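You operate a simulated robot arm through the tools that you are given. There is no shell and no other tool.

The job below is to be done with a simulated robot arm. You get a single attempt, and the scene is never put back.

JOB
Square up the brown and tan blocks, brush the beige brick and lay it across them.
Fine: brush its top with the blue brush and put that back; the blocks stay on their spots, square to the table's edge. Set down upright: blue brush. What is to be rubbed or washed off counts as gone when no trace of it is left.

Only the result counts: the job must be done as asked and must still hold three seconds after the hand-in. Knocking over, shifting, dropping, spilling or breaking anything else fails it.

ROBOT AND FRAMES
A 7-joint arm with a two-finger parallel gripper, fixed in place. Base frame: the origin is at the foot of the arm, x ahead of it, y to its left, z up; the work surface is at about z = 800. Units: mm, degrees, N and s.
With the tool pointing down near the work surface it reaches from about 240 to 680 mm from the base axis. Its first joint turns from -66.0 to 66.0 degrees. Payload 2.4 kg.
Tool frame: the origin (TCP) lies between the finger pads and is the grasp point; the fingertips stand 30 mm ahead of it; z points along the fingers, y is the line along which they close. The gripper opens to 94 mm. The fingers are 28 mm wide and 10 mm thick; the gripper's body (50 by 96 mm) begins 55 mm behind the TCP.
Orientation is that of the tool frame in the base frame, as [roll, pitch, yaw] about the fixed x, y, z axes, in that order (R = Rz(yaw) Ry(pitch) Rx(roll)). With the fingers straight down and closing along the base's y, the tool's x points along the base's -x, its y along +y and its z along -z.

CONTROLS
- The arm moves only by the tool send_rows. Its argument "rows" is a list of rows, each a list of 6 numbers: the shift along the base's x, y, z in mm, then the turn, a rotation vector about the base's x, y, z in degrees. In form: [[dx, dy, dz, wx, wy, wz], ...]. A call has 1 to 20 rows; each row is the pose to reach, as a shift and turn from the pose commanded when the call began. "gripper" is the finger opening in mm, from 0 to 94, set as the call begins (left out, the last holds). A row lasts 0.2 s, in which the tool goes at most 50 mm and 8.6 degrees; a call with a longer step from one row to the next is refused whole, and so is a gripper value outside its range. A pose out of reach is approached as far as the arm can. The call stops where the force on the tool passes 70 N (or 10 N more than at its start, if that is more) or the arm is blocked; 0.2 s more then pass. The fingers move at their own pace (about 153 mm/s each) and stop on an object; they squeeze with about 44 N. The grip force told is the motor's: it shows also when the fingers shut on nothing. Time passes only in rows, and 0.2 s behind the last, so rows that repeat a pose let the fingers close. It gives the time, the measured TCP pose, the force on the tool (base axes), the opening and the grip force at its end, in the units of the frame above (readings bear some noise), with the torque about the TCP (base axes, N m) and any sound that the robot's microphone picked up.
- Cameras (640 x 400 px; columns grow to the right, rows downward): "scene" is fixed at [29.2, 467.4, 1443.6]; the picture's right is [-0.83, -0.55, 0.00], its down [-0.32, 0.48, -0.82] and it looks along [0.45, -0.68, -0.57] (base axes); focal length 332 px, centre (320, 200). "wrist" rides on the gripper at [76, 14, -102] in the tool frame; the picture's right is [-0.18, 0.98, 0.00], its down [-0.75, -0.14, -0.64] and it looks along [-0.63, -0.12, 0.77] (tool axes); focal length 243 px, centre (320, 200). There is no depth. A picture from a camera that has moved, and an enlarged one, comes with that camera's place and axes in the base frame and with its lens.
- snapshot(camera): a new picture of that camera. The clock stands still meanwhile.
- enlarge(camera, box): a new picture of the part [left, top, right, bottom] of that camera's present view, enlarged. The clock stands still meanwhile.
- sign_off(): hands the job in; it is judged then, once.

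Places have to be worked out from the pictures, the camera data and where the tool is seen. Open the gripper and draw the arm clear of the work before you hand the job in, unless the task says otherwise.

The tools are called after "Request:" as a command line: name --pt "numbers of a row" for each row, then --argument value for the rest, lists and objects as JSON in quotes. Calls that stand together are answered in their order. send_rows: Moves the arm, as the interface text tells. Its arguments: {"type":"object","properties":{"rows":{"type":"array","items":{"type":"array","items":{"type":"number"}}},"gripper":{"type":"number"}},"required":["rows"]} The other tools are called the same way: snapshot (camera) takes a picture; enlarge (camera, box) takes an enlarged picture of a part of a camera's view; sign_off () hands the job in.

At the start:

```text
clock: 0.0
position: [301.4, -131.5, 1165.0]
orientation: [179.9, 0.0, -179.9]
wrist_force: [-0.7, -0.4, -0.3]
torque: [0.02, -0.02, -0.01]
gripper_width: 94.0
finger_force: 0.0
```

scene: 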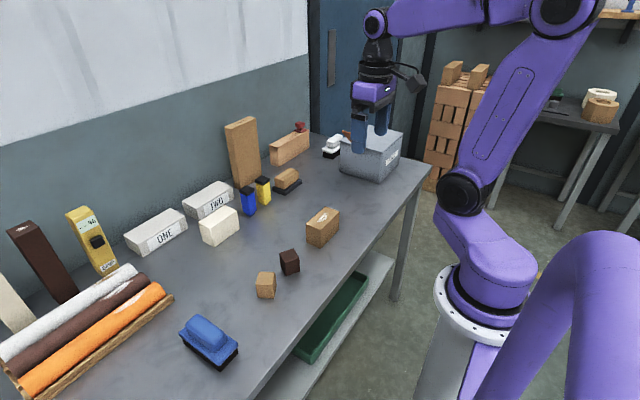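
wrist: 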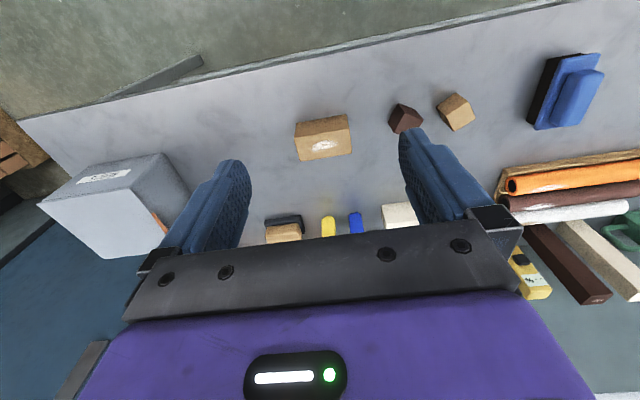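

I'll begin by looking closely at the scene to identify the blocks, the brick and the brushes.

Request:
enlarge --camera "scene" --box '[220, 190, 380, 310]'

Request:
enlarge --camera "scene" --box '[140, 290, 280, 400]'

Request:
enlarge --camera "scene" --box '[120, 110, 320, 260]'

Request:
enlarge --camera "scene" --box '[260, 110, 440, 220]'

Request:
enlarge --camera "wrist" --box '[240, 60, 480, 260]'

```text
3.33 times, centred on (300, 250) of scene
camera zoom: at [29.2, 467.4, 1443.6], right [-0.83, -0.55, 0.0], down [-0.32, 0.48, -0.82], along [0.45, -0.68, -0.57], focal length 1107 px, centre (387, 33)
```

zoom: 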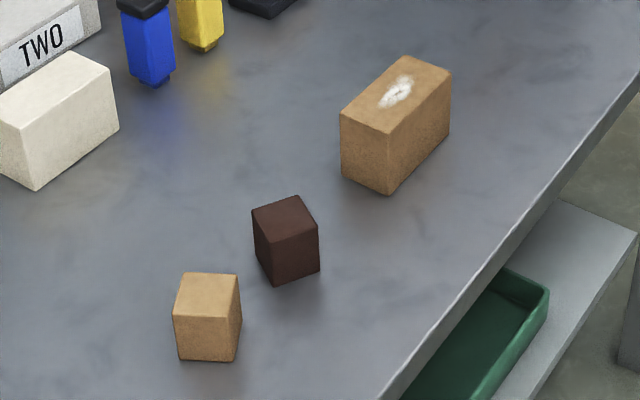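

```text
3.64 times, centred on (210, 345) of scene
camera zoom: at [29.2, 467.4, 1443.6], right [-0.83, -0.55, 0.0], down [-0.32, 0.48, -0.82], along [0.45, -0.68, -0.57], focal length 1208 px, centre (720, -327)
```

zoom: 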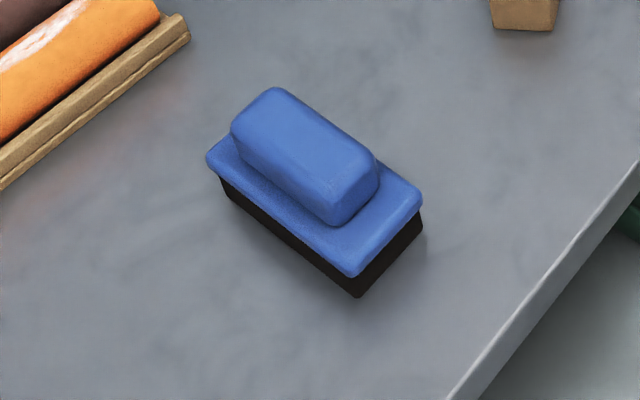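

```text
2.67 times, centred on (220, 185) of scene
camera zoom: at [29.2, 467.4, 1443.6], right [-0.83, -0.55, 0.0], down [-0.32, 0.48, -0.82], along [0.45, -0.68, -0.57], focal length 886 px, centre (587, 240)
```

zoom: 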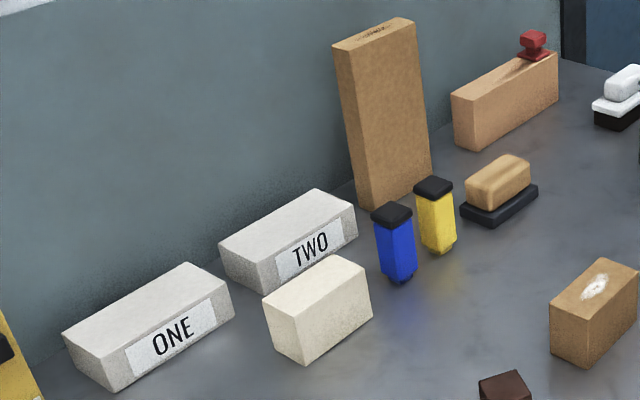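

```text
3.56 times, centred on (350, 165) of scene
camera zoom: at [29.2, 467.4, 1443.6], right [-0.83, -0.55, 0.0], down [-0.32, 0.48, -0.82], along [0.45, -0.68, -0.57], focal length 1181 px, centre (213, 324)
```

zoom: 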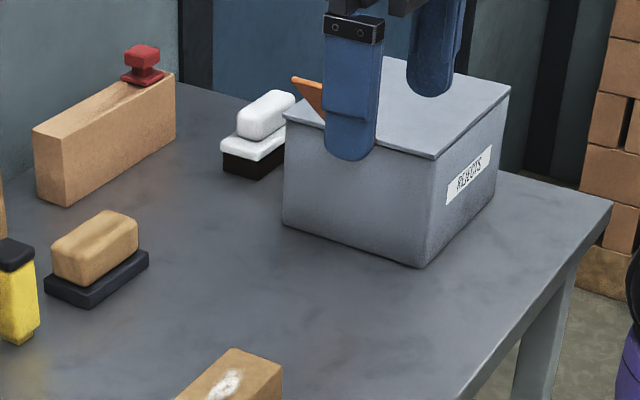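

```text
2.00 times, centred on (360, 160) of wrist
camera zoom: at [225.9, -118.3, 1268.6], right [0.18, 0.98, 0.0], down [0.75, -0.14, 0.64], along [0.63, -0.12, -0.77], focal length 485 px, centre (240, 280)
```

zoom: 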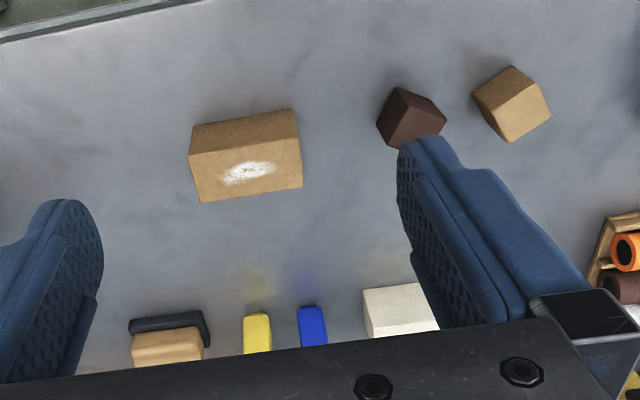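

The dusty tan-coloured brick and the cream brick both could be "beige", so I zoom in on each, plus the block pair and table's far objects.

Request:
enlarge --camera "scene" --box '[190, 195, 250, 255]'

Request:
enlarge --camera "scene" --box '[295, 195, 350, 250]'

Request:
enlarge --camera "scene" --box '[250, 240, 310, 305]'

Request:
enlarge --camera "scene" --box '[0, 190, 200, 400]'

Request:
enlarge --camera "scene" --box '[430, 50, 640, 200]'

```text
6.67 times, centred on (220, 225) of scene
camera zoom: at [29.2, 467.4, 1443.6], right [-0.83, -0.55, 0.0], down [-0.32, 0.48, -0.82], along [0.45, -0.68, -0.57], focal length 2215 px, centre (987, 33)
```

zoom: 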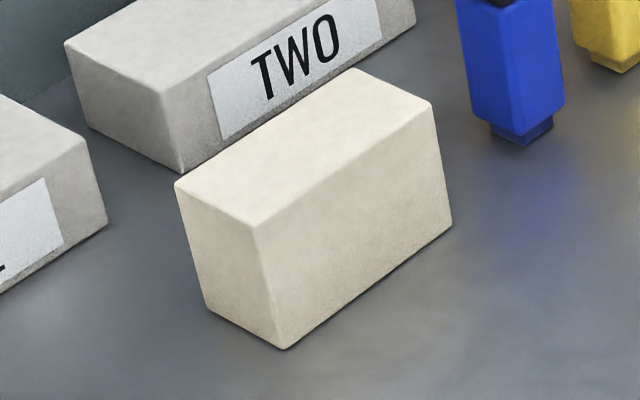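

```text
7.27 times, centred on (322, 222) of scene
camera zoom: at [29.2, 467.4, 1443.6], right [-0.83, -0.55, 0.0], down [-0.32, 0.48, -0.82], along [0.45, -0.68, -0.57], focal length 2416 px, centre (302, 36)
```

zoom: 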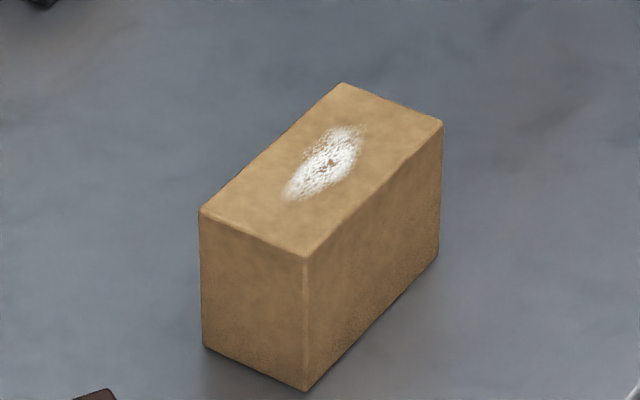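

```text
6.15 times, centred on (280, 272) of scene
camera zoom: at [29.2, 467.4, 1443.6], right [-0.83, -0.55, 0.0], down [-0.32, 0.48, -0.82], along [0.45, -0.68, -0.57], focal length 2044 px, centre (566, -246)
```

zoom: 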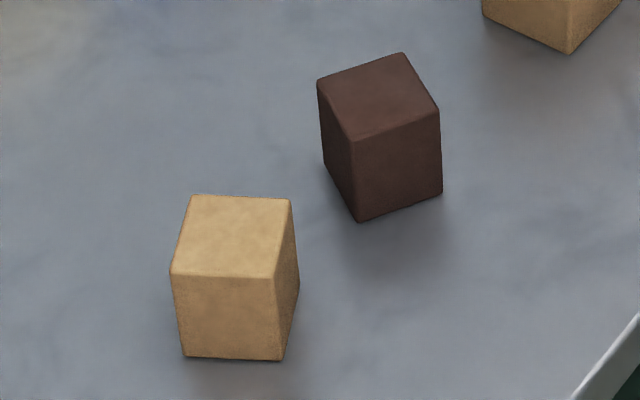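

```text
1.90 times, centred on (100, 295) of scene
camera zoom: at [29.2, 467.4, 1443.6], right [-0.83, -0.55, 0.0], down [-0.32, 0.48, -0.82], along [0.45, -0.68, -0.57], focal length 633 px, centre (739, 19)
```

zoom: 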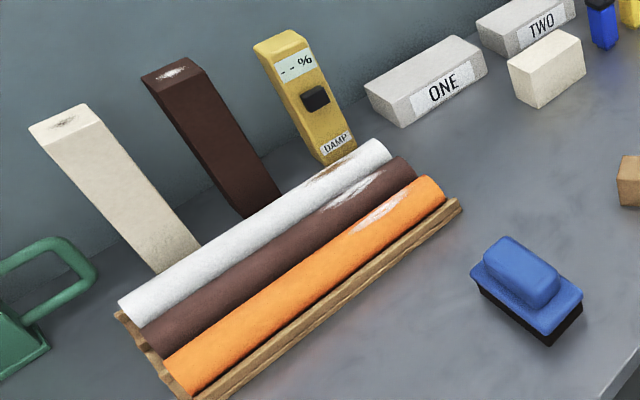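

```text
2.67 times, centred on (535, 125) of scene
camera zoom: at [29.2, 467.4, 1443.6], right [-0.83, -0.55, 0.0], down [-0.32, 0.48, -0.82], along [0.45, -0.68, -0.57], focal length 886 px, centre (-253, 400)
```

zoom: 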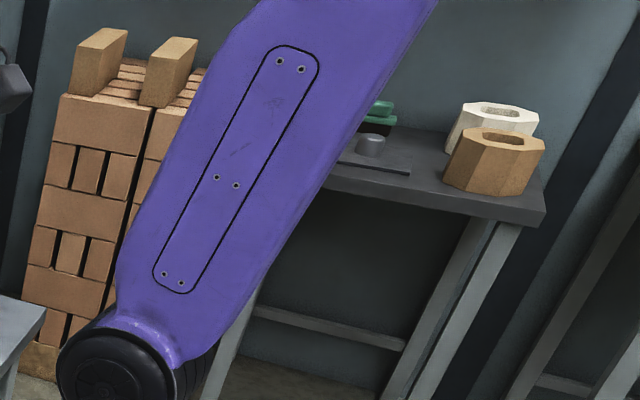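

The brick nearest the blocks carries a white dust patch; the cream brick shows none from here. I move the arm up over the middle of the table to inspect both bricks' tops and the blocks with the wrist camera.

Request:
send_rows --pt "35 20 -10 0 0 0" --pt "75 42 -25 0 0 0" --pt "115 64 -40 0 0 0" --pt "155 86 -55 0 0 0" --pt "195 108 -70 0 0 0" --pt "235 130 -85 0 0 0" --pt "260 145 -95 0 0 0" --pt "260 145 -95 0 0 0"

Request:
snapshot --camera "wrist"

Request:
snapshot --camera "scene"

```text
clock: 1.8
position: [561.0, 13.5, 1071.8]
orientation: [180.0, 0.0, -180.0]
wrist_force: [-0.5, -0.5, 0.2]
torque: [0.01, -0.01, -0.01]
gripper_width: 94.0
finger_force: 0.0
```

```text
taken
camera wrist: at [486.3, 26.9, 1173.8], right [0.18, 0.98, 0.0], down [0.75, -0.14, 0.64], along [0.63, -0.12, -0.77], focal length 243 px, centre (320, 200)
```

wrist: 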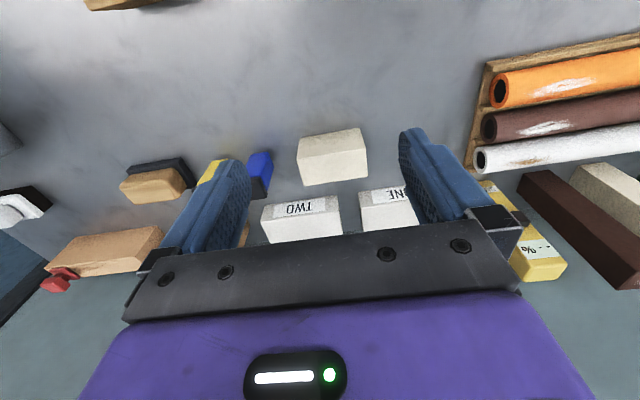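

```text
taken
```

scene: 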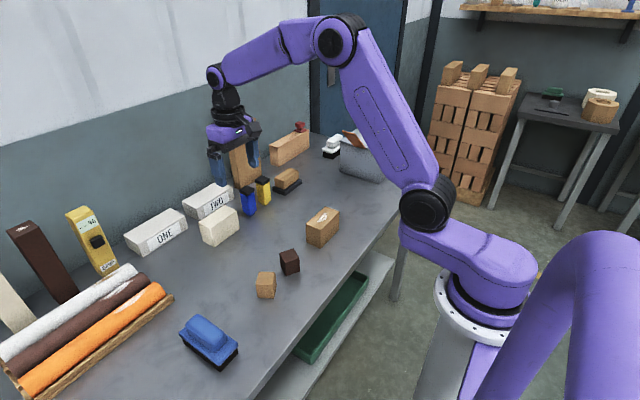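

The cream brick is now in the wrist view; I enlarge it to see whether there is any mark on its top.

Request:
enlarge --camera "wrist" --box '[285, 115, 385, 195]'

Request:
enlarge --camera "wrist" --box '[100, 140, 300, 260]'

```text
5.00 times, centred on (335, 155) of wrist
camera zoom: at [486.3, 26.9, 1173.8], right [0.18, 0.98, 0.0], down [0.75, -0.14, 0.64], along [0.63, -0.12, -0.77], focal length 1213 px, centre (245, 425)
```

zoom: 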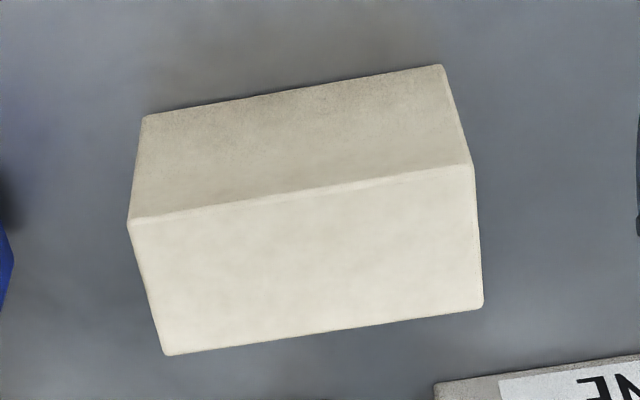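

```text
3.20 times, centred on (200, 200) of wrist
camera zoom: at [486.3, 26.9, 1173.8], right [0.18, 0.98, 0.0], down [0.75, -0.14, 0.64], along [0.63, -0.12, -0.77], focal length 776 px, centre (704, 200)
```

zoom: 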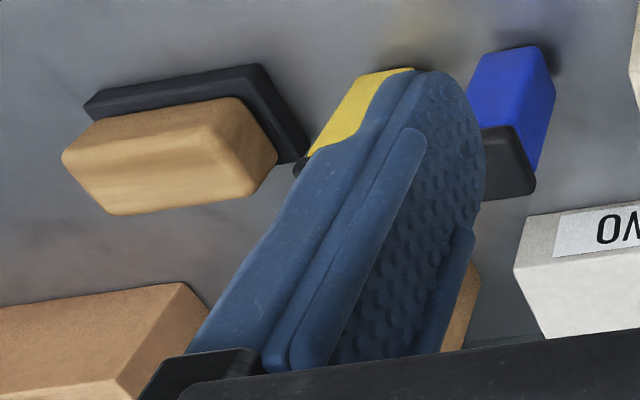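

The cream brick is clean and lies at the edge of reach; the dusty brick (center about (428,-155)) lies in line with the blocks and brush, so it is the one to brush. Next I move to look at the blocks closely from above.

Request:
send_rows --pt "-38 6 -18 0 0 0" --pt "-77 12 -36 0 0 0" --pt "-116 19 -54 0 0 0" --pt "-155 25 -72 0 0 0" --pt "-155 25 -72 0 0 0"

Request:
snapshot --camera "wrist"

```text
clock: 3.0
position: [404.8, 38.0, 999.9]
orientation: [-180.0, -0.1, -180.0]
wrist_force: [0.5, -0.5, -0.2]
torque: [0.01, 0.01, 0.04]
gripper_width: 93.8
finger_force: 0.1
```

```text
taken
camera wrist: at [329.0, 51.7, 1101.6], right [0.18, 0.98, 0.0], down [0.75, -0.14, 0.64], along [0.63, -0.12, -0.77], focal length 243 px, centre (320, 200)
```

wrist: 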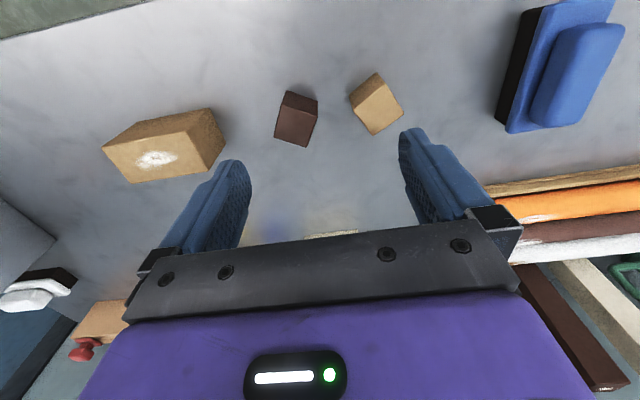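

The two blocks, brick and brush all are in view; I enlarge to measure the blocks' corners.

Request:
enlarge --camera "wrist" --box '[260, 60, 420, 160]'

Request:
enlarge --camera "wrist" --box '[90, 90, 250, 190]'

Request:
enlarge --camera "wrist" --box '[480, 0, 640, 150]'

```text
4.00 times, centred on (340, 110) of wrist
camera zoom: at [329.0, 51.7, 1101.6], right [0.18, 0.98, 0.0], down [0.75, -0.14, 0.64], along [0.63, -0.12, -0.77], focal length 970 px, centre (240, 560)
```

zoom: 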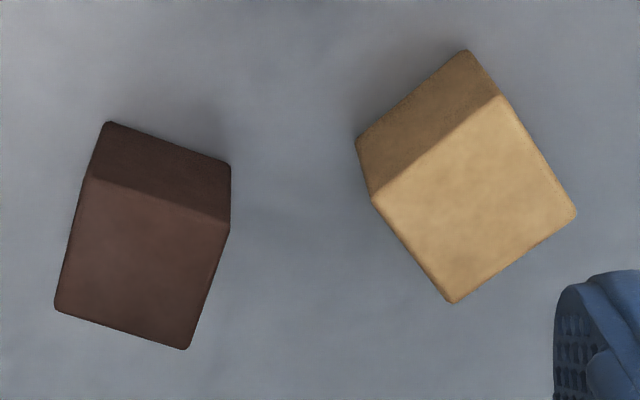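

```text
4.00 times, centred on (170, 140) of wrist
camera zoom: at [329.0, 51.7, 1101.6], right [0.18, 0.98, 0.0], down [0.75, -0.14, 0.64], along [0.63, -0.12, -0.77], focal length 970 px, centre (920, 440)
```

zoom: 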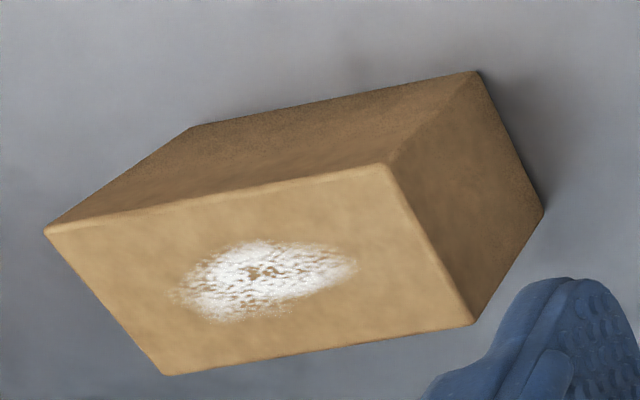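

```text
2.67 times, centred on (560, 75) of wrist
camera zoom: at [329.0, 51.7, 1101.6], right [0.18, 0.98, 0.0], down [0.75, -0.14, 0.64], along [0.63, -0.12, -0.77], focal length 647 px, centre (-320, 533)
```

zoom: 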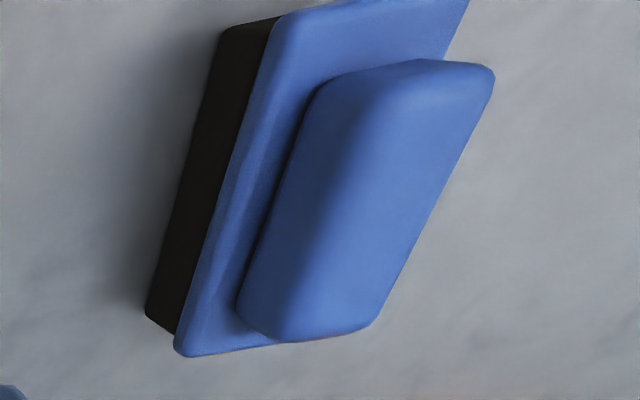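

The blocks measure about 40 mm cubes: brown centred near (434,4), turned about -30°; tan near (433,97), turned about +30°; the brick (100 x 49 x 65) is already square at (432,-152). I hover over the brown block with the gripper turned -30° and opened to 66 mm, then check alignment.

Request:
send_rows --pt "8 -8 -22 0 0 -7.6" --pt "15 -17 -45 0 0 -15.2" --pt "22 -26 -68 0 0 -22.8" --pt "29 -34 -92 0 0 -30.3" --pt "29 -34 -92 0 0 -30.3" --pt "29 -34 -92 0 0 -30.3" --gripper 66

Request:
snapshot --camera "wrist"

Request:
enlarge --camera "wrist" --box '[220, 60, 420, 200]'

```text
clock: 4.4
position: [435.8, 3.8, 907.2]
orientation: [-180.0, -0.1, 149.6]
wrist_force: [0.2, 0.6, 0.1]
torque: [-0.04, 0.01, 0.0]
gripper_width: 66.1
finger_force: 0.0
```

```text
taken
camera wrist: at [377.6, 54.0, 1009.4], right [0.66, 0.76, 0.0], down [0.58, -0.5, 0.64], along [0.48, -0.42, -0.77], focal length 243 px, centre (320, 200)
```

wrist: 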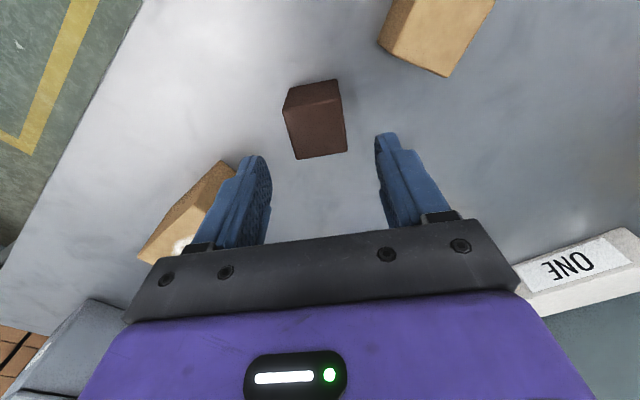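

```text
2.86 times, centred on (320, 130) of wrist
camera zoom: at [377.6, 54.0, 1009.4], right [0.66, 0.76, 0.0], down [0.58, -0.5, 0.64], along [0.48, -0.42, -0.77], focal length 693 px, centre (320, 400)
```

zoom: 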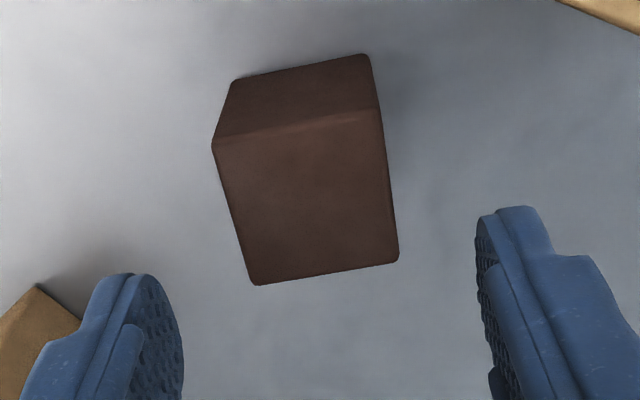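

The brown block's top appears about 2 mm off centre along the closing line and well aligned in angle. I correct by (-1,-1.7) and come down so the tips are level with its top, to compare the gaps.

Request:
send_rows --pt "-1 -1.7 -20 0 0 0" --pt "-1 -1.7 -40 0 0 0" --pt "-1 -1.7 -52 0 0 0" --pt "-1 -1.7 -52 0 0 0"

Request:
enlarge --camera "wrist" --box '[220, 80, 420, 220]'

Request:
enlarge --camera "scene" --box '[230, 200, 350, 310]'

```text
clock: 5.4
position: [434.8, 2.1, 855.7]
orientation: [-180.0, 0.1, 149.6]
wrist_force: [0.9, 0.1, 0.2]
torque: [0.0, 0.0, 0.01]
gripper_width: 66.0
finger_force: 0.2
```

```text
2.86 times, centred on (320, 150) of wrist
camera zoom: at [376.7, 52.6, 957.4], right [0.65, 0.76, 0.0], down [0.58, -0.5, 0.64], along [0.49, -0.42, -0.77], focal length 693 px, centre (320, 343)
```

zoom: 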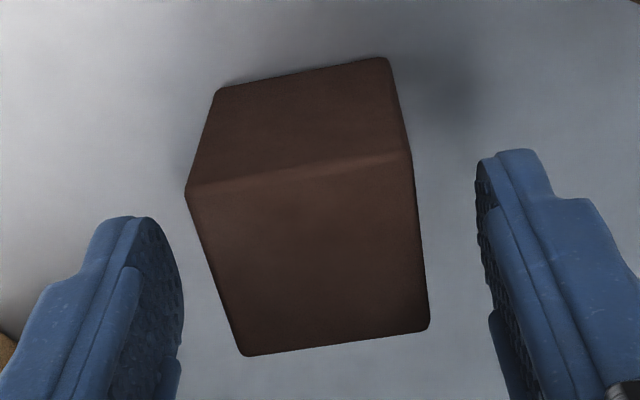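

```text
3.64 times, centred on (290, 255) of scene
camera zoom: at [29.2, 467.4, 1443.6], right [-0.83, -0.55, 0.0], down [-0.32, 0.48, -0.82], along [0.45, -0.68, -0.57], focal length 1208 px, centre (429, 0)
```

zoom: 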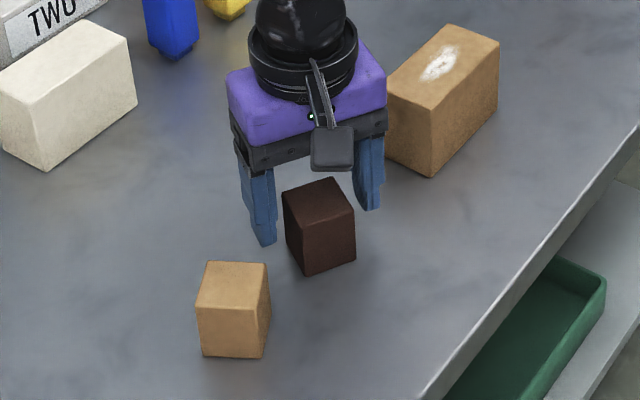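

The block is now centred within half a millimetre and aligned. I go down 19 mm (tips about 6 mm above the table) and then close on it.

Request:
send_rows --pt "0 -0.3 -10 0 0 0" --pt "0 -0.3 -19 0 0 0" --pt "0 -0.3 -19 0 0 0"

Request:
send_rows --pt "0 0 0 0 0 0" --pt "0 0 0 0 0 0" --pt "0 0 0 0 0 0" --gripper 30

```text
clock: 6.2
position: [436.0, 2.1, 835.8]
orientation: [-180.0, 0.0, 149.7]
wrist_force: [0.0, -0.8, 0.0]
torque: [0.0, 0.01, 0.02]
gripper_width: 66.2
finger_force: 0.1
```

```text
clock: 7.0
position: [434.8, -0.2, 835.7]
orientation: [180.0, 0.0, 149.8]
wrist_force: [-0.1, 1.3, 0.5]
torque: [-0.01, -0.01, 0.04]
gripper_width: 43.4
finger_force: 44.2
```

The fingers stopped at 43.4 mm with 44 N, slightly wider than estimated; I check the picture before turning.

Request:
enlarge --camera "wrist" --box '[220, 80, 420, 220]'

Request:
enlarge --camera "scene" --box '[230, 200, 350, 310]'

```text
2.86 times, centred on (320, 150) of wrist
camera zoom: at [376.7, 52.3, 938.3], right [0.65, 0.76, 0.0], down [0.58, -0.5, 0.64], along [0.49, -0.42, -0.77], focal length 693 px, centre (320, 343)
```

zoom: 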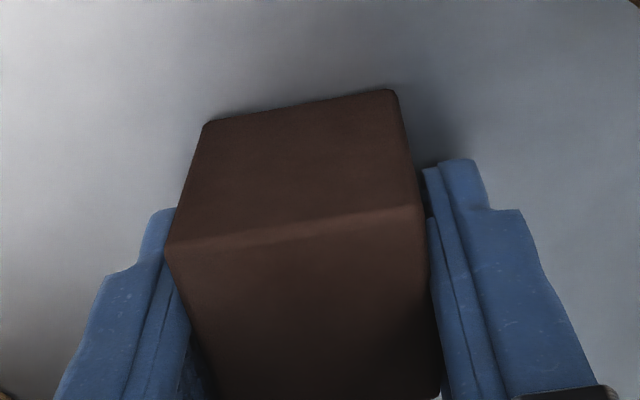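

```text
3.64 times, centred on (290, 255) of scene
camera zoom: at [29.2, 467.4, 1443.6], right [-0.83, -0.55, 0.0], down [-0.32, 0.48, -0.82], along [0.45, -0.68, -0.57], focal length 1208 px, centre (429, 0)
```

zoom: 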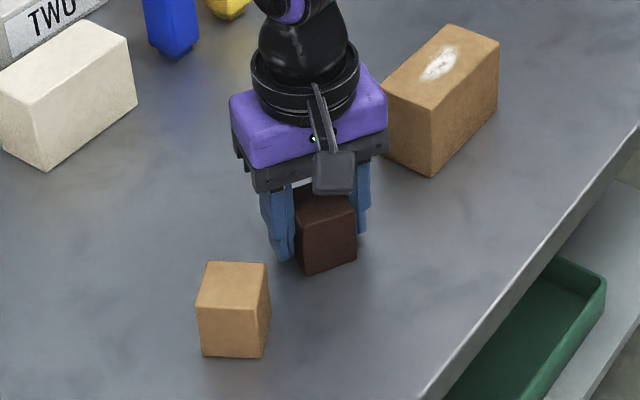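

The grip is flush on the block. I turn it +30.3° in place so it is square to the table's edge.

Request:
send_rows --pt "0 0 0 0 0 5" --pt "0 0 0 0 0 10" --pt "0 0 0 0 0 15" --pt "0 0 0 0 0 20" --pt "0 0 0 0 0 25" --pt "0 0 0 0 0 30.3" --pt "0 0 0 0 0 30.3" --pt "0 0 0 0 0 30.3"

Request:
snapshot --camera "wrist"

Request:
enlarge --camera "scene" --box '[230, 200, 350, 310]'

```text
clock: 8.8
position: [434.2, 2.9, 834.2]
orientation: [-179.9, 0.0, 179.9]
wrist_force: [0.4, -1.2, 0.4]
torque: [0.03, 0.0, -0.02]
gripper_width: 43.2
finger_force: 43.9
```

```text
taken
camera wrist: at [358.8, 15.6, 938.4], right [0.18, 0.98, 0.0], down [0.75, -0.14, 0.64], along [0.63, -0.12, -0.77], focal length 243 px, centre (320, 200)
```

wrist: 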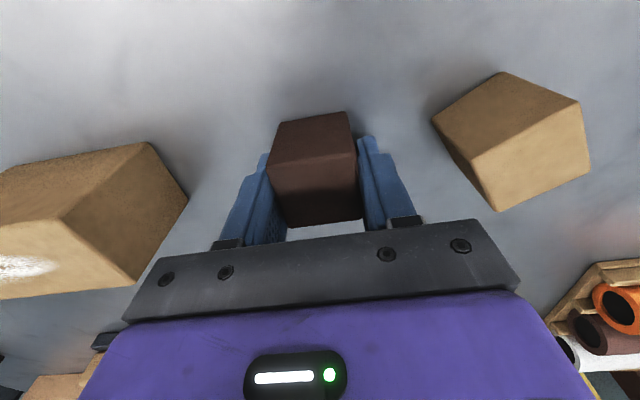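

```text
3.64 times, centred on (290, 255) of scene
camera zoom: at [29.2, 467.4, 1443.6], right [-0.83, -0.55, 0.0], down [-0.32, 0.48, -0.82], along [0.45, -0.68, -0.57], focal length 1208 px, centre (429, 0)
```

zoom: 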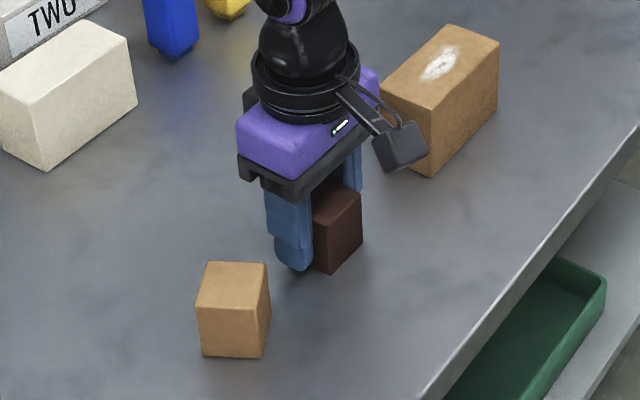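

The brown block is square now. I open the fingers to 66 mm, wait, and rise straight up.

Request:
send_rows --pt "0 0 0 0 0 0" --pt "0 0 0 0 0 0" --pt "0 0 10 0 0 0" --pt "0 0 40 0 0 0" --pt "0 0 71 0 0 0" --pt "0 0 71 0 0 0" --gripper 66

Request:
enlarge --camera "wrist" --box '[220, 60, 420, 200]'

Request:
enlarge --camera "wrist" --box '[340, 20, 540, 160]'

```text
clock: 10.2
position: [434.2, 1.8, 907.3]
orientation: [179.9, 0.0, 180.0]
wrist_force: [-0.8, 0.6, 0.4]
torque: [0.02, 0.03, -0.01]
gripper_width: 66.1
finger_force: 0.1
```

```text
2.86 times, centred on (320, 130) of wrist
camera zoom: at [358.9, 16.2, 1009.4], right [0.18, 0.98, 0.0], down [0.75, -0.14, 0.64], along [0.63, -0.12, -0.77], focal length 693 px, centre (320, 400)
```

zoom: 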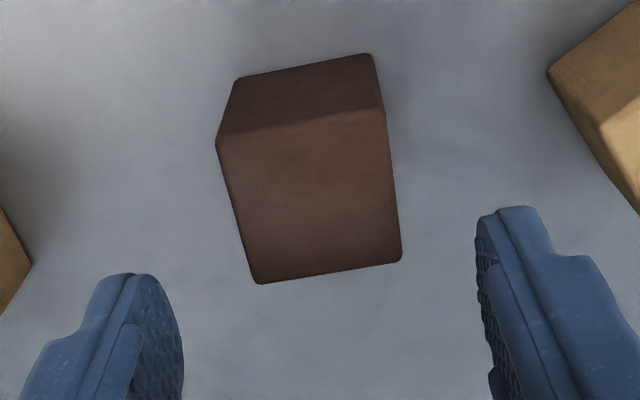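

```text
2.86 times, centred on (440, 90) of wrist
camera zoom: at [358.9, 16.2, 1009.4], right [0.18, 0.98, 0.0], down [0.75, -0.14, 0.64], along [0.63, -0.12, -0.77], focal length 693 px, centre (-23, 514)
```

zoom: 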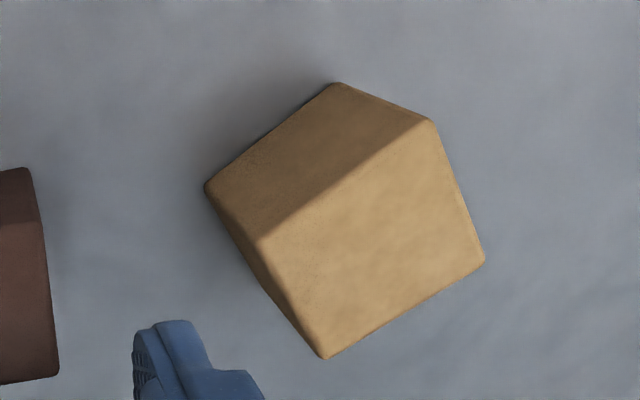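

Brown is square and centred. Tan appears about 96 mm further along +y; I hover over it with the gripper turned +30.4° and compare with the same view as for brown.

Request:
send_rows --pt "0 24 0 0 0 7.6" --pt "0 48 0 0 0 15.2" --pt "0 72 0 0 0 22.8" --pt "0 95 0 0 0 30.4" --pt "0 95 0 0 0 30.4" --pt "0 95 0 0 0 30.4"

Request:
enlarge --camera "wrist" --box '[220, 60, 420, 200]'

Request:
snapshot --camera "wrist"

```text
clock: 11.6
position: [435.4, 97.9, 906.6]
orientation: [-180.0, 0.0, -149.5]
wrist_force: [0.3, -0.5, -0.4]
torque: [-0.02, -0.01, 0.01]
gripper_width: 65.9
finger_force: 0.1
```

```text
2.86 times, centred on (320, 130) of wrist
camera zoom: at [362.7, 69.9, 1009.6], right [-0.34, 0.94, 0.0], down [0.72, 0.26, 0.64], along [0.6, 0.22, -0.77], focal length 693 px, centre (320, 400)
```

zoom: 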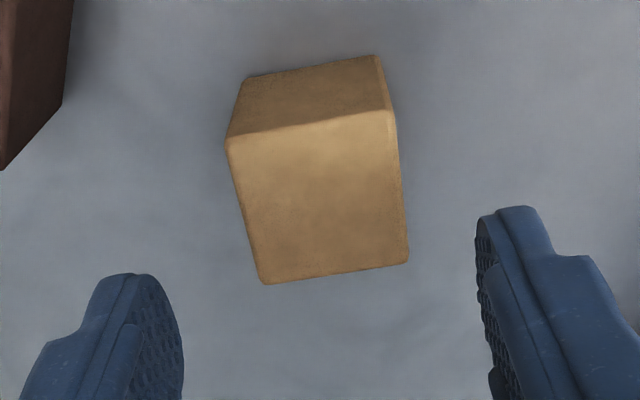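

```text
taken
camera wrist: at [362.7, 69.9, 1009.6], right [-0.34, 0.94, 0.0], down [0.72, 0.26, 0.64], along [0.6, 0.22, -0.77], focal length 243 px, centre (320, 200)
```

wrist: 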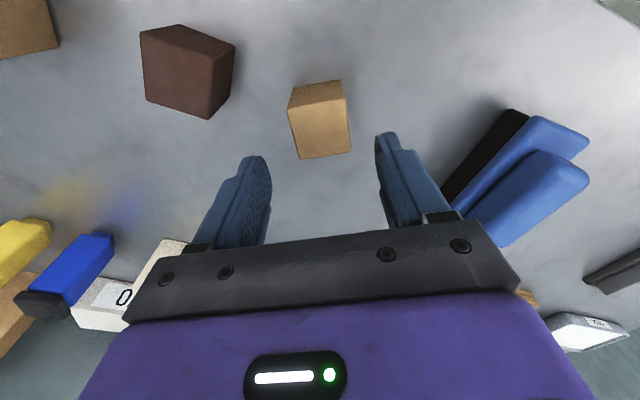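

Compared with the centred brown view, tan sits about 2 mm toward tool +y and is 0.7° less turned. I correct for that, descend to grasp height, and close.

Request:
send_rows --pt "-1.1 1.8 -20 0 0 -0.7" --pt "-1.1 1.8 -45 0 0 -0.7" --pt "-1.1 1.8 -60 0 0 -0.7" --pt "-1.1 1.8 -71 0 0 -0.7" --pt "-1.1 1.8 -71 0 0 -0.7"

Request:
enlarge --camera "wrist" --box '[220, 80, 420, 220]'

```text
clock: 12.8
position: [432.9, 98.6, 835.9]
orientation: [-179.9, 0.0, -150.3]
wrist_force: [-0.4, -0.4, -0.1]
torque: [0.02, 0.01, 0.02]
gripper_width: 65.7
finger_force: 0.0
```

```text
2.86 times, centred on (320, 150) of wrist
camera zoom: at [360.7, 73.1, 938.2], right [-0.33, 0.94, 0.0], down [0.72, 0.25, 0.64], along [0.61, 0.21, -0.77], focal length 693 px, centre (320, 343)
```

zoom: 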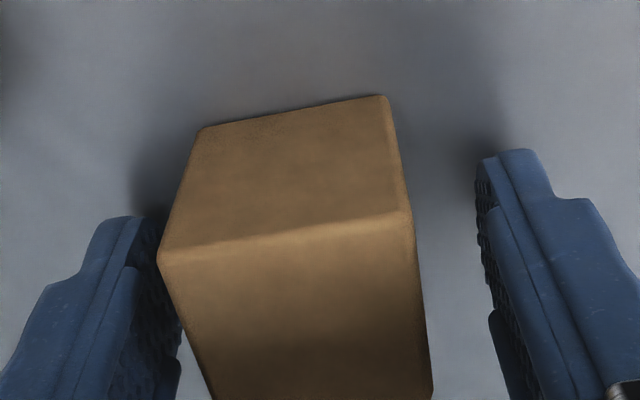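

Tan now shows about 1 mm to the other side; I nudge back 1 mm along the closing line, then close.

Request:
send_rows --pt "0.5 -0.9 0 0 0 0" --pt "0.5 -0.9 0 0 0 0"

Request:
send_rows --pt "0 0 0 0 0 0" --pt "0 0 0 0 0 0" --pt "0 0 0 0 0 0" --gripper 30

Request:
enlarge --camera "wrist" --box '[220, 80, 420, 220]'

```text
clock: 13.4
position: [433.4, 97.9, 835.9]
orientation: [-180.0, 0.0, -150.2]
wrist_force: [0.0, 0.7, 0.0]
torque: [0.02, -0.02, -0.01]
gripper_width: 65.9
finger_force: 0.1
```

```text
clock: 14.2
position: [433.9, 97.3, 836.4]
orientation: [179.9, -0.1, -150.4]
wrist_force: [-0.4, 0.7, 0.1]
torque: [0.02, 0.02, 0.0]
gripper_width: 43.3
finger_force: 44.3
```

```text
2.86 times, centred on (320, 150) of wrist
camera zoom: at [361.3, 72.2, 938.5], right [-0.33, 0.94, 0.0], down [0.72, 0.25, 0.64], along [0.61, 0.21, -0.77], focal length 693 px, centre (320, 343)
```

zoom: 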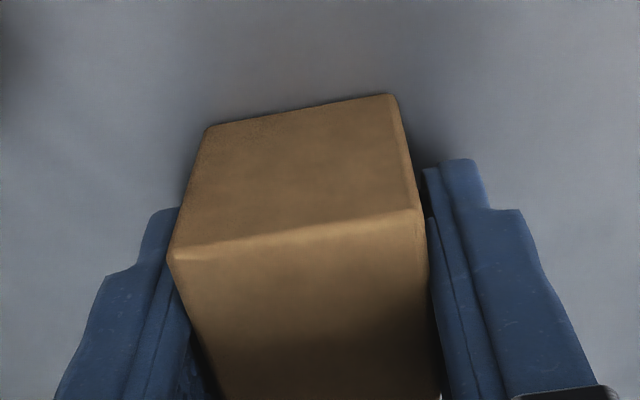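

Grip is flush (43.3 mm). Now I turn it -29.7° in place to be square.

Request:
send_rows --pt "0 0 0 0 0 -5" --pt "0 0 0 0 0 -10" --pt "0 0 0 0 0 -15" --pt "0 0 0 0 0 -20" --pt "0 0 0 0 0 -25" --pt "0 0 0 0 0 -29.7" --pt "0 0 0 0 0 -29.7" --pt "0 0 0 0 0 -29.7"

Request:
send_rows --pt "0 0 0 0 0 0" --pt "0 0 0 0 0 0" --pt "0 0 10 0 0 0" --pt "0 0 40 0 0 0" --pt "0 0 71 0 0 0" --pt "0 0 71 0 0 0" --gripper 66

Request:
snapshot --camera "wrist"

Request:
enlarge --camera "wrist" --box '[220, 60, 420, 200]'

Request:
enlarge --camera "scene" --box '[230, 200, 350, 310]'

```text
clock: 16.0
position: [433.5, 97.6, 837.7]
orientation: [-180.0, -0.1, -180.0]
wrist_force: [1.2, -0.5, -0.5]
torque: [0.0, -0.01, 0.0]
gripper_width: 43.3
finger_force: 44.0
```

```text
clock: 17.4
position: [433.3, 98.2, 906.9]
orientation: [180.0, -0.1, 180.0]
wrist_force: [-0.6, 0.0, 0.6]
torque: [0.02, -0.03, -0.02]
gripper_width: 66.1
finger_force: 0.0
```

```text
taken
camera wrist: at [358.7, 111.8, 1009.4], right [0.18, 0.98, 0.0], down [0.75, -0.14, 0.64], along [0.63, -0.12, -0.77], focal length 243 px, centre (320, 200)
```

wrist: 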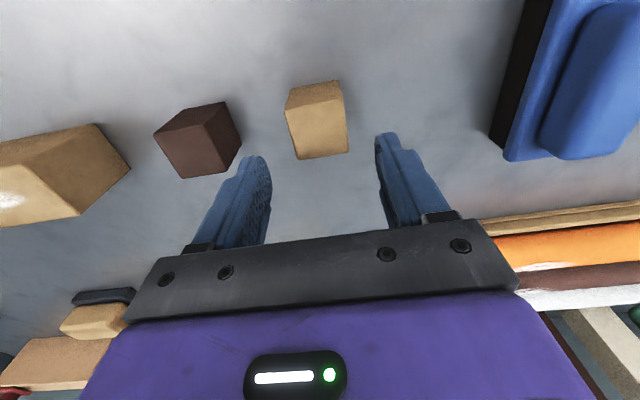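

```text
2.86 times, centred on (320, 130) of wrist
camera zoom: at [358.7, 111.8, 1009.4], right [0.18, 0.98, 0.0], down [0.75, -0.14, 0.64], along [0.63, -0.12, -0.77], focal length 693 px, centre (320, 400)
```

zoom: 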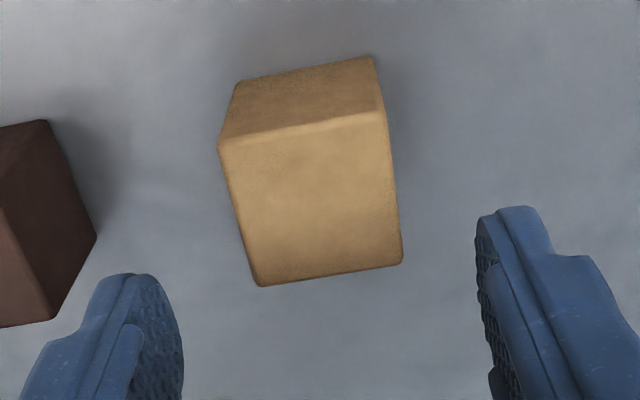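

```text
3.64 times, centred on (290, 255) of scene
camera zoom: at [29.2, 467.4, 1443.6], right [-0.83, -0.55, 0.0], down [-0.32, 0.48, -0.82], along [0.45, -0.68, -0.57], focal length 1208 px, centre (429, 0)
```

zoom: 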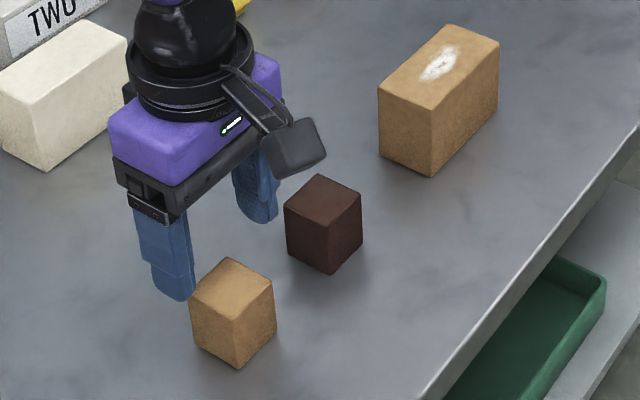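

Both blocks are square. Now I move toward the blue brush, a bit higher, to measure it.

Request:
send_rows --pt "-2 30 20 0 0 0" --pt "-3 65 40 0 0 0" --pt "-4 105 50 0 0 0" --pt "-4 145 60 0 0 0" --pt "-4 165 60 0 0 0" --pt "-4 165 60 0 0 0"

Request:
snapshot --camera "wrist"

Request:
enlarge --camera "wrist" --box '[240, 40, 420, 180]'

```text
clock: 18.8
position: [429.5, 263.4, 967.3]
orientation: [179.8, 0.0, 179.8]
wrist_force: [-0.5, -0.1, 0.2]
torque: [0.01, -0.03, 0.0]
gripper_width: 66.0
finger_force: 0.1
```

```text
taken
camera wrist: at [354.3, 277.7, 1069.8], right [0.18, 0.98, 0.0], down [0.75, -0.14, 0.64], along [0.63, -0.12, -0.77], focal length 243 px, centre (320, 200)
```

wrist: 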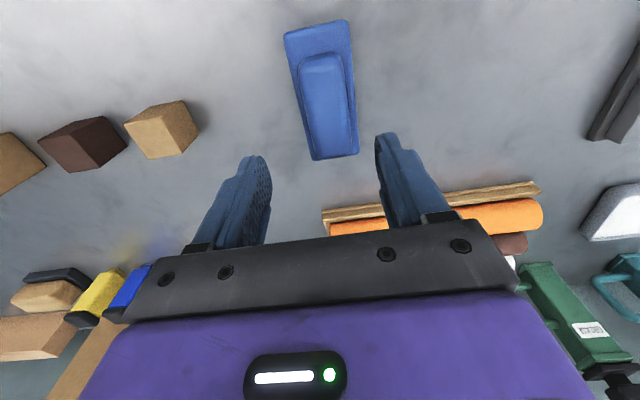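

```text
2.86 times, centred on (330, 110) of wrist
camera zoom: at [354.3, 277.7, 1069.8], right [0.18, 0.98, 0.0], down [0.75, -0.14, 0.64], along [0.63, -0.12, -0.77], focal length 693 px, centre (291, 457)
```

zoom: 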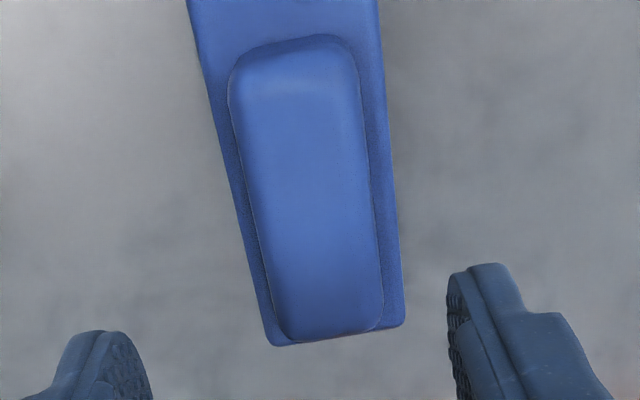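

The brush lies nearly along x. I enlarge both views to get its heights and the handle's position.

Request:
enlarge --camera "scene" --box '[170, 305, 250, 375]'

Request:
enlarge --camera "wrist" --box '[270, 5, 370, 175]'

```text
5.71 times, centred on (210, 340) of scene
camera zoom: at [29.2, 467.4, 1443.6], right [-0.83, -0.56, 0.0], down [-0.32, 0.48, -0.82], along [0.45, -0.68, -0.57], focal length 1898 px, centre (949, -600)
```

zoom: 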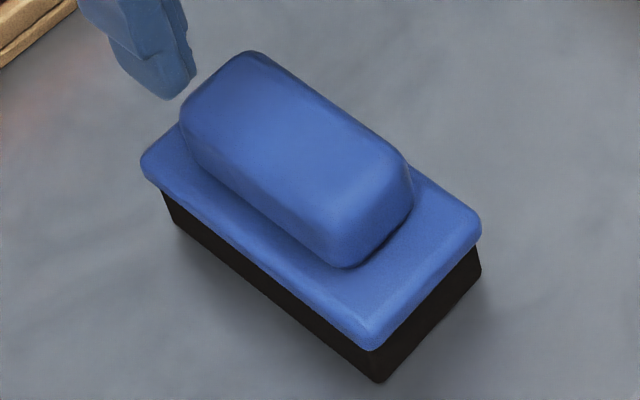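

```text
2.35 times, centred on (320, 90) of wrist
camera zoom: at [354.3, 277.7, 1069.8], right [0.18, 0.98, 0.0], down [0.75, -0.14, 0.64], along [0.63, -0.12, -0.77], focal length 571 px, centre (320, 459)
```

zoom: 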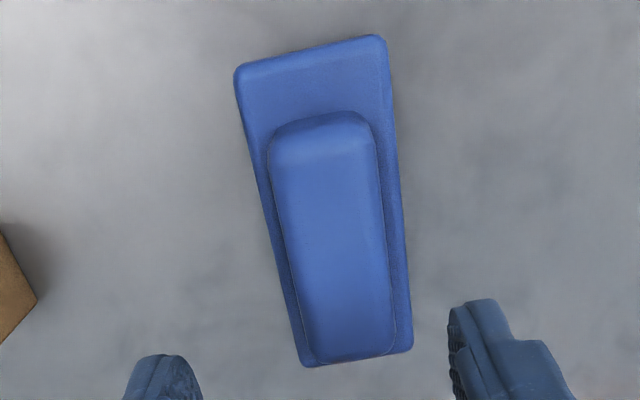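

The brush: bristles about 106 x 48, plate top near z 828, handle about 35 mm wide (z 828–858), centre about (432.5, 271), aligned with x. I centre over it and come down until the tips are just above the handle top.

Request:
send_rows --pt "2.4 7.3 -20 0 0 0" --pt "2.4 7.3 -45 0 0 0" --pt "2.4 7.3 -65 0 0 0" --pt "2.4 7.3 -74 0 0 0" --pt "2.4 7.3 -74 0 0 0"

Request:
enlarge --camera "wrist" --box '[220, 40, 420, 220]'

Request:
enlarge --camera "scene" --box '[150, 270, 270, 380]'

```text
clock: 20.0
position: [431.8, 269.4, 892.8]
orientation: [180.0, 0.0, -180.0]
wrist_force: [0.4, -0.2, 0.1]
torque: [0.01, 0.02, 0.04]
gripper_width: 65.9
finger_force: 0.1
```

```text
2.22 times, centred on (320, 130) of wrist
camera zoom: at [357.1, 283.9, 995.8], right [0.18, 0.98, 0.0], down [0.75, -0.14, 0.64], along [0.63, -0.12, -0.77], focal length 539 px, centre (320, 356)
```

zoom: 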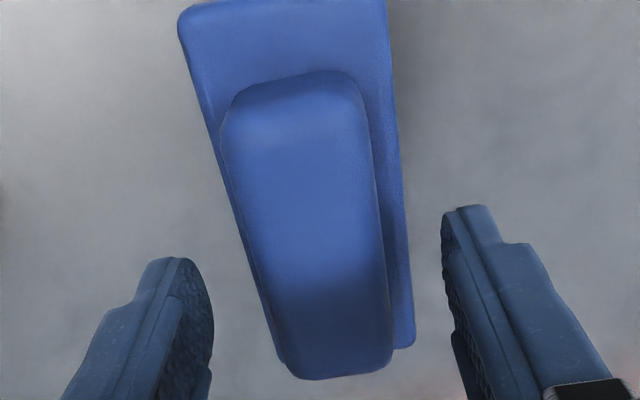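

```text
3.64 times, centred on (210, 325) of scene
camera zoom: at [29.2, 467.4, 1443.6], right [-0.83, -0.55, 0.0], down [-0.32, 0.48, -0.82], along [0.45, -0.68, -0.57], focal length 1208 px, centre (720, -254)
```

zoom: 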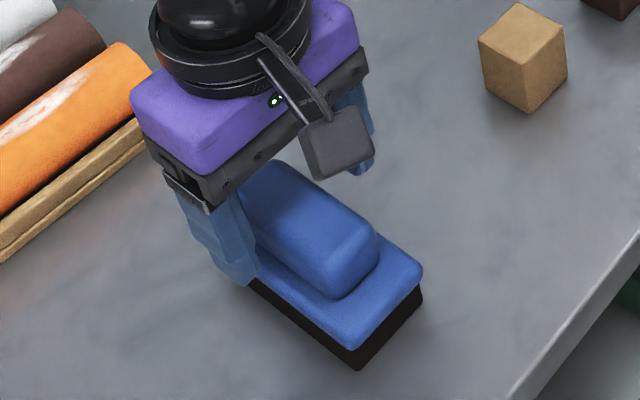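

The handle is centred between the fingers. I lower 29 mm so the tips stop a few mm above the plate, then close on the handle.

Request:
send_rows --pt "0 0 -12 0 0 0" --pt "0 0 -22 0 0 0" --pt "0 0 -29 0 0 0" --pt "0 0 -29 0 0 0"

Request:
enlarge --camera "scene" --box '[150, 270, 270, 380]'

Request:
enlarge --camera "wrist" --box '[220, 40, 420, 220]'

```text
clock: 21.0
position: [432.8, 269.9, 863.1]
orientation: [180.0, 0.0, 179.9]
wrist_force: [-0.7, -1.0, 0.0]
torque: [0.02, -0.01, 0.01]
gripper_width: 66.1
finger_force: 0.0
```

```text
3.64 times, centred on (210, 325) of scene
camera zoom: at [29.2, 467.4, 1443.6], right [-0.83, -0.55, 0.0], down [-0.32, 0.48, -0.82], along [0.45, -0.68, -0.57], focal length 1208 px, centre (720, -254)
```

zoom: 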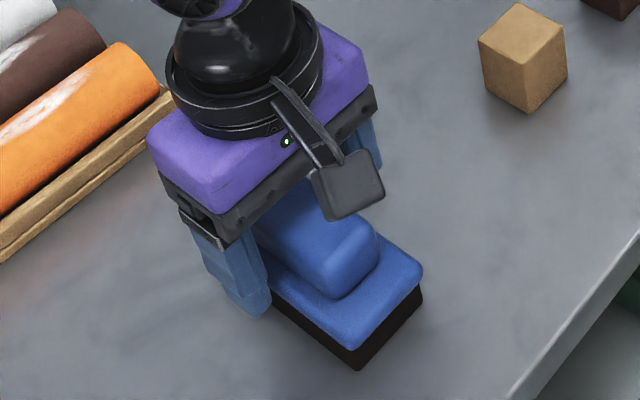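

```text
2.22 times, centred on (320, 130) of wrist
camera zoom: at [357.0, 284.1, 966.6], right [0.18, 0.98, 0.0], down [0.75, -0.14, 0.64], along [0.63, -0.12, -0.77], focal length 539 px, centre (320, 356)
```

zoom: 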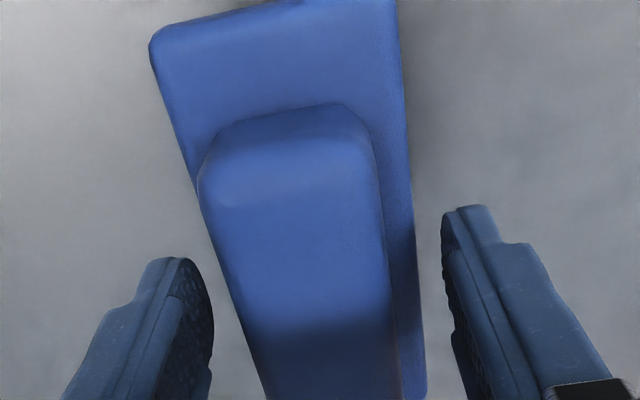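

The tips flank the handle; I close on it.

Request:
send_rows --pt "0 0 0 0 0 0" --pt "0 0 0 0 0 0" --pt "0 0 0 0 0 0" --pt "0 0 0 0 0 0" --gripper 20

Request:
enlarge --camera "scene" --box '[150, 270, 270, 380]'

Request:
enlarge --camera "wrist" --box '[220, 40, 420, 220]'

```text
clock: 22.0
position: [431.8, 270.5, 864.8]
orientation: [-179.9, -0.1, 180.0]
wrist_force: [0.3, 0.4, 0.2]
torque: [0.05, 0.0, -0.03]
gripper_width: 53.2
finger_force: 44.1
```

```text
3.64 times, centred on (210, 325) of scene
camera zoom: at [29.2, 467.4, 1443.6], right [-0.83, -0.55, 0.0], down [-0.32, 0.48, -0.82], along [0.45, -0.68, -0.57], focal length 1208 px, centre (720, -254)
```

zoom: 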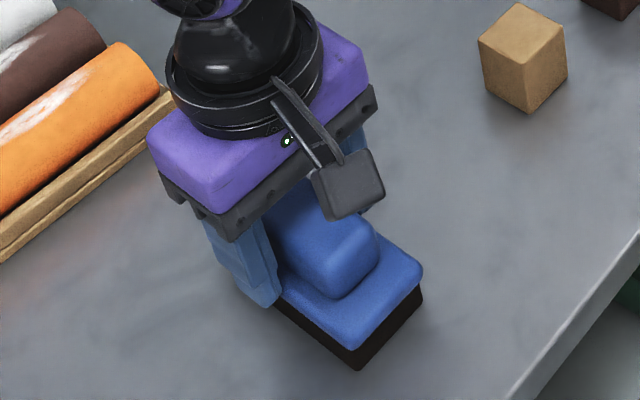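

```text
2.22 times, centred on (320, 130) of wrist
camera zoom: at [357.0, 284.1, 966.7], right [0.18, 0.98, 0.0], down [0.75, -0.14, 0.64], along [0.63, -0.12, -0.77], focal length 539 px, centre (320, 356)
```

zoom: 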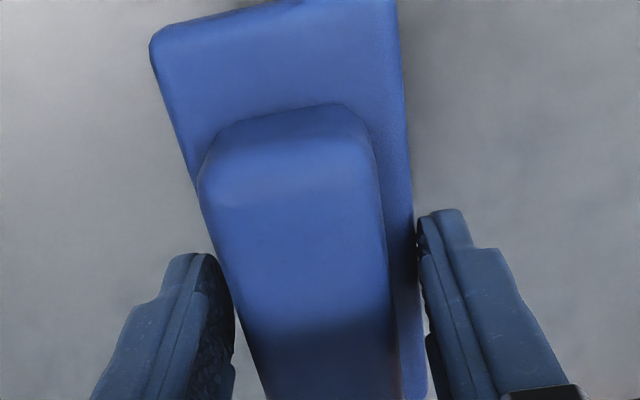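

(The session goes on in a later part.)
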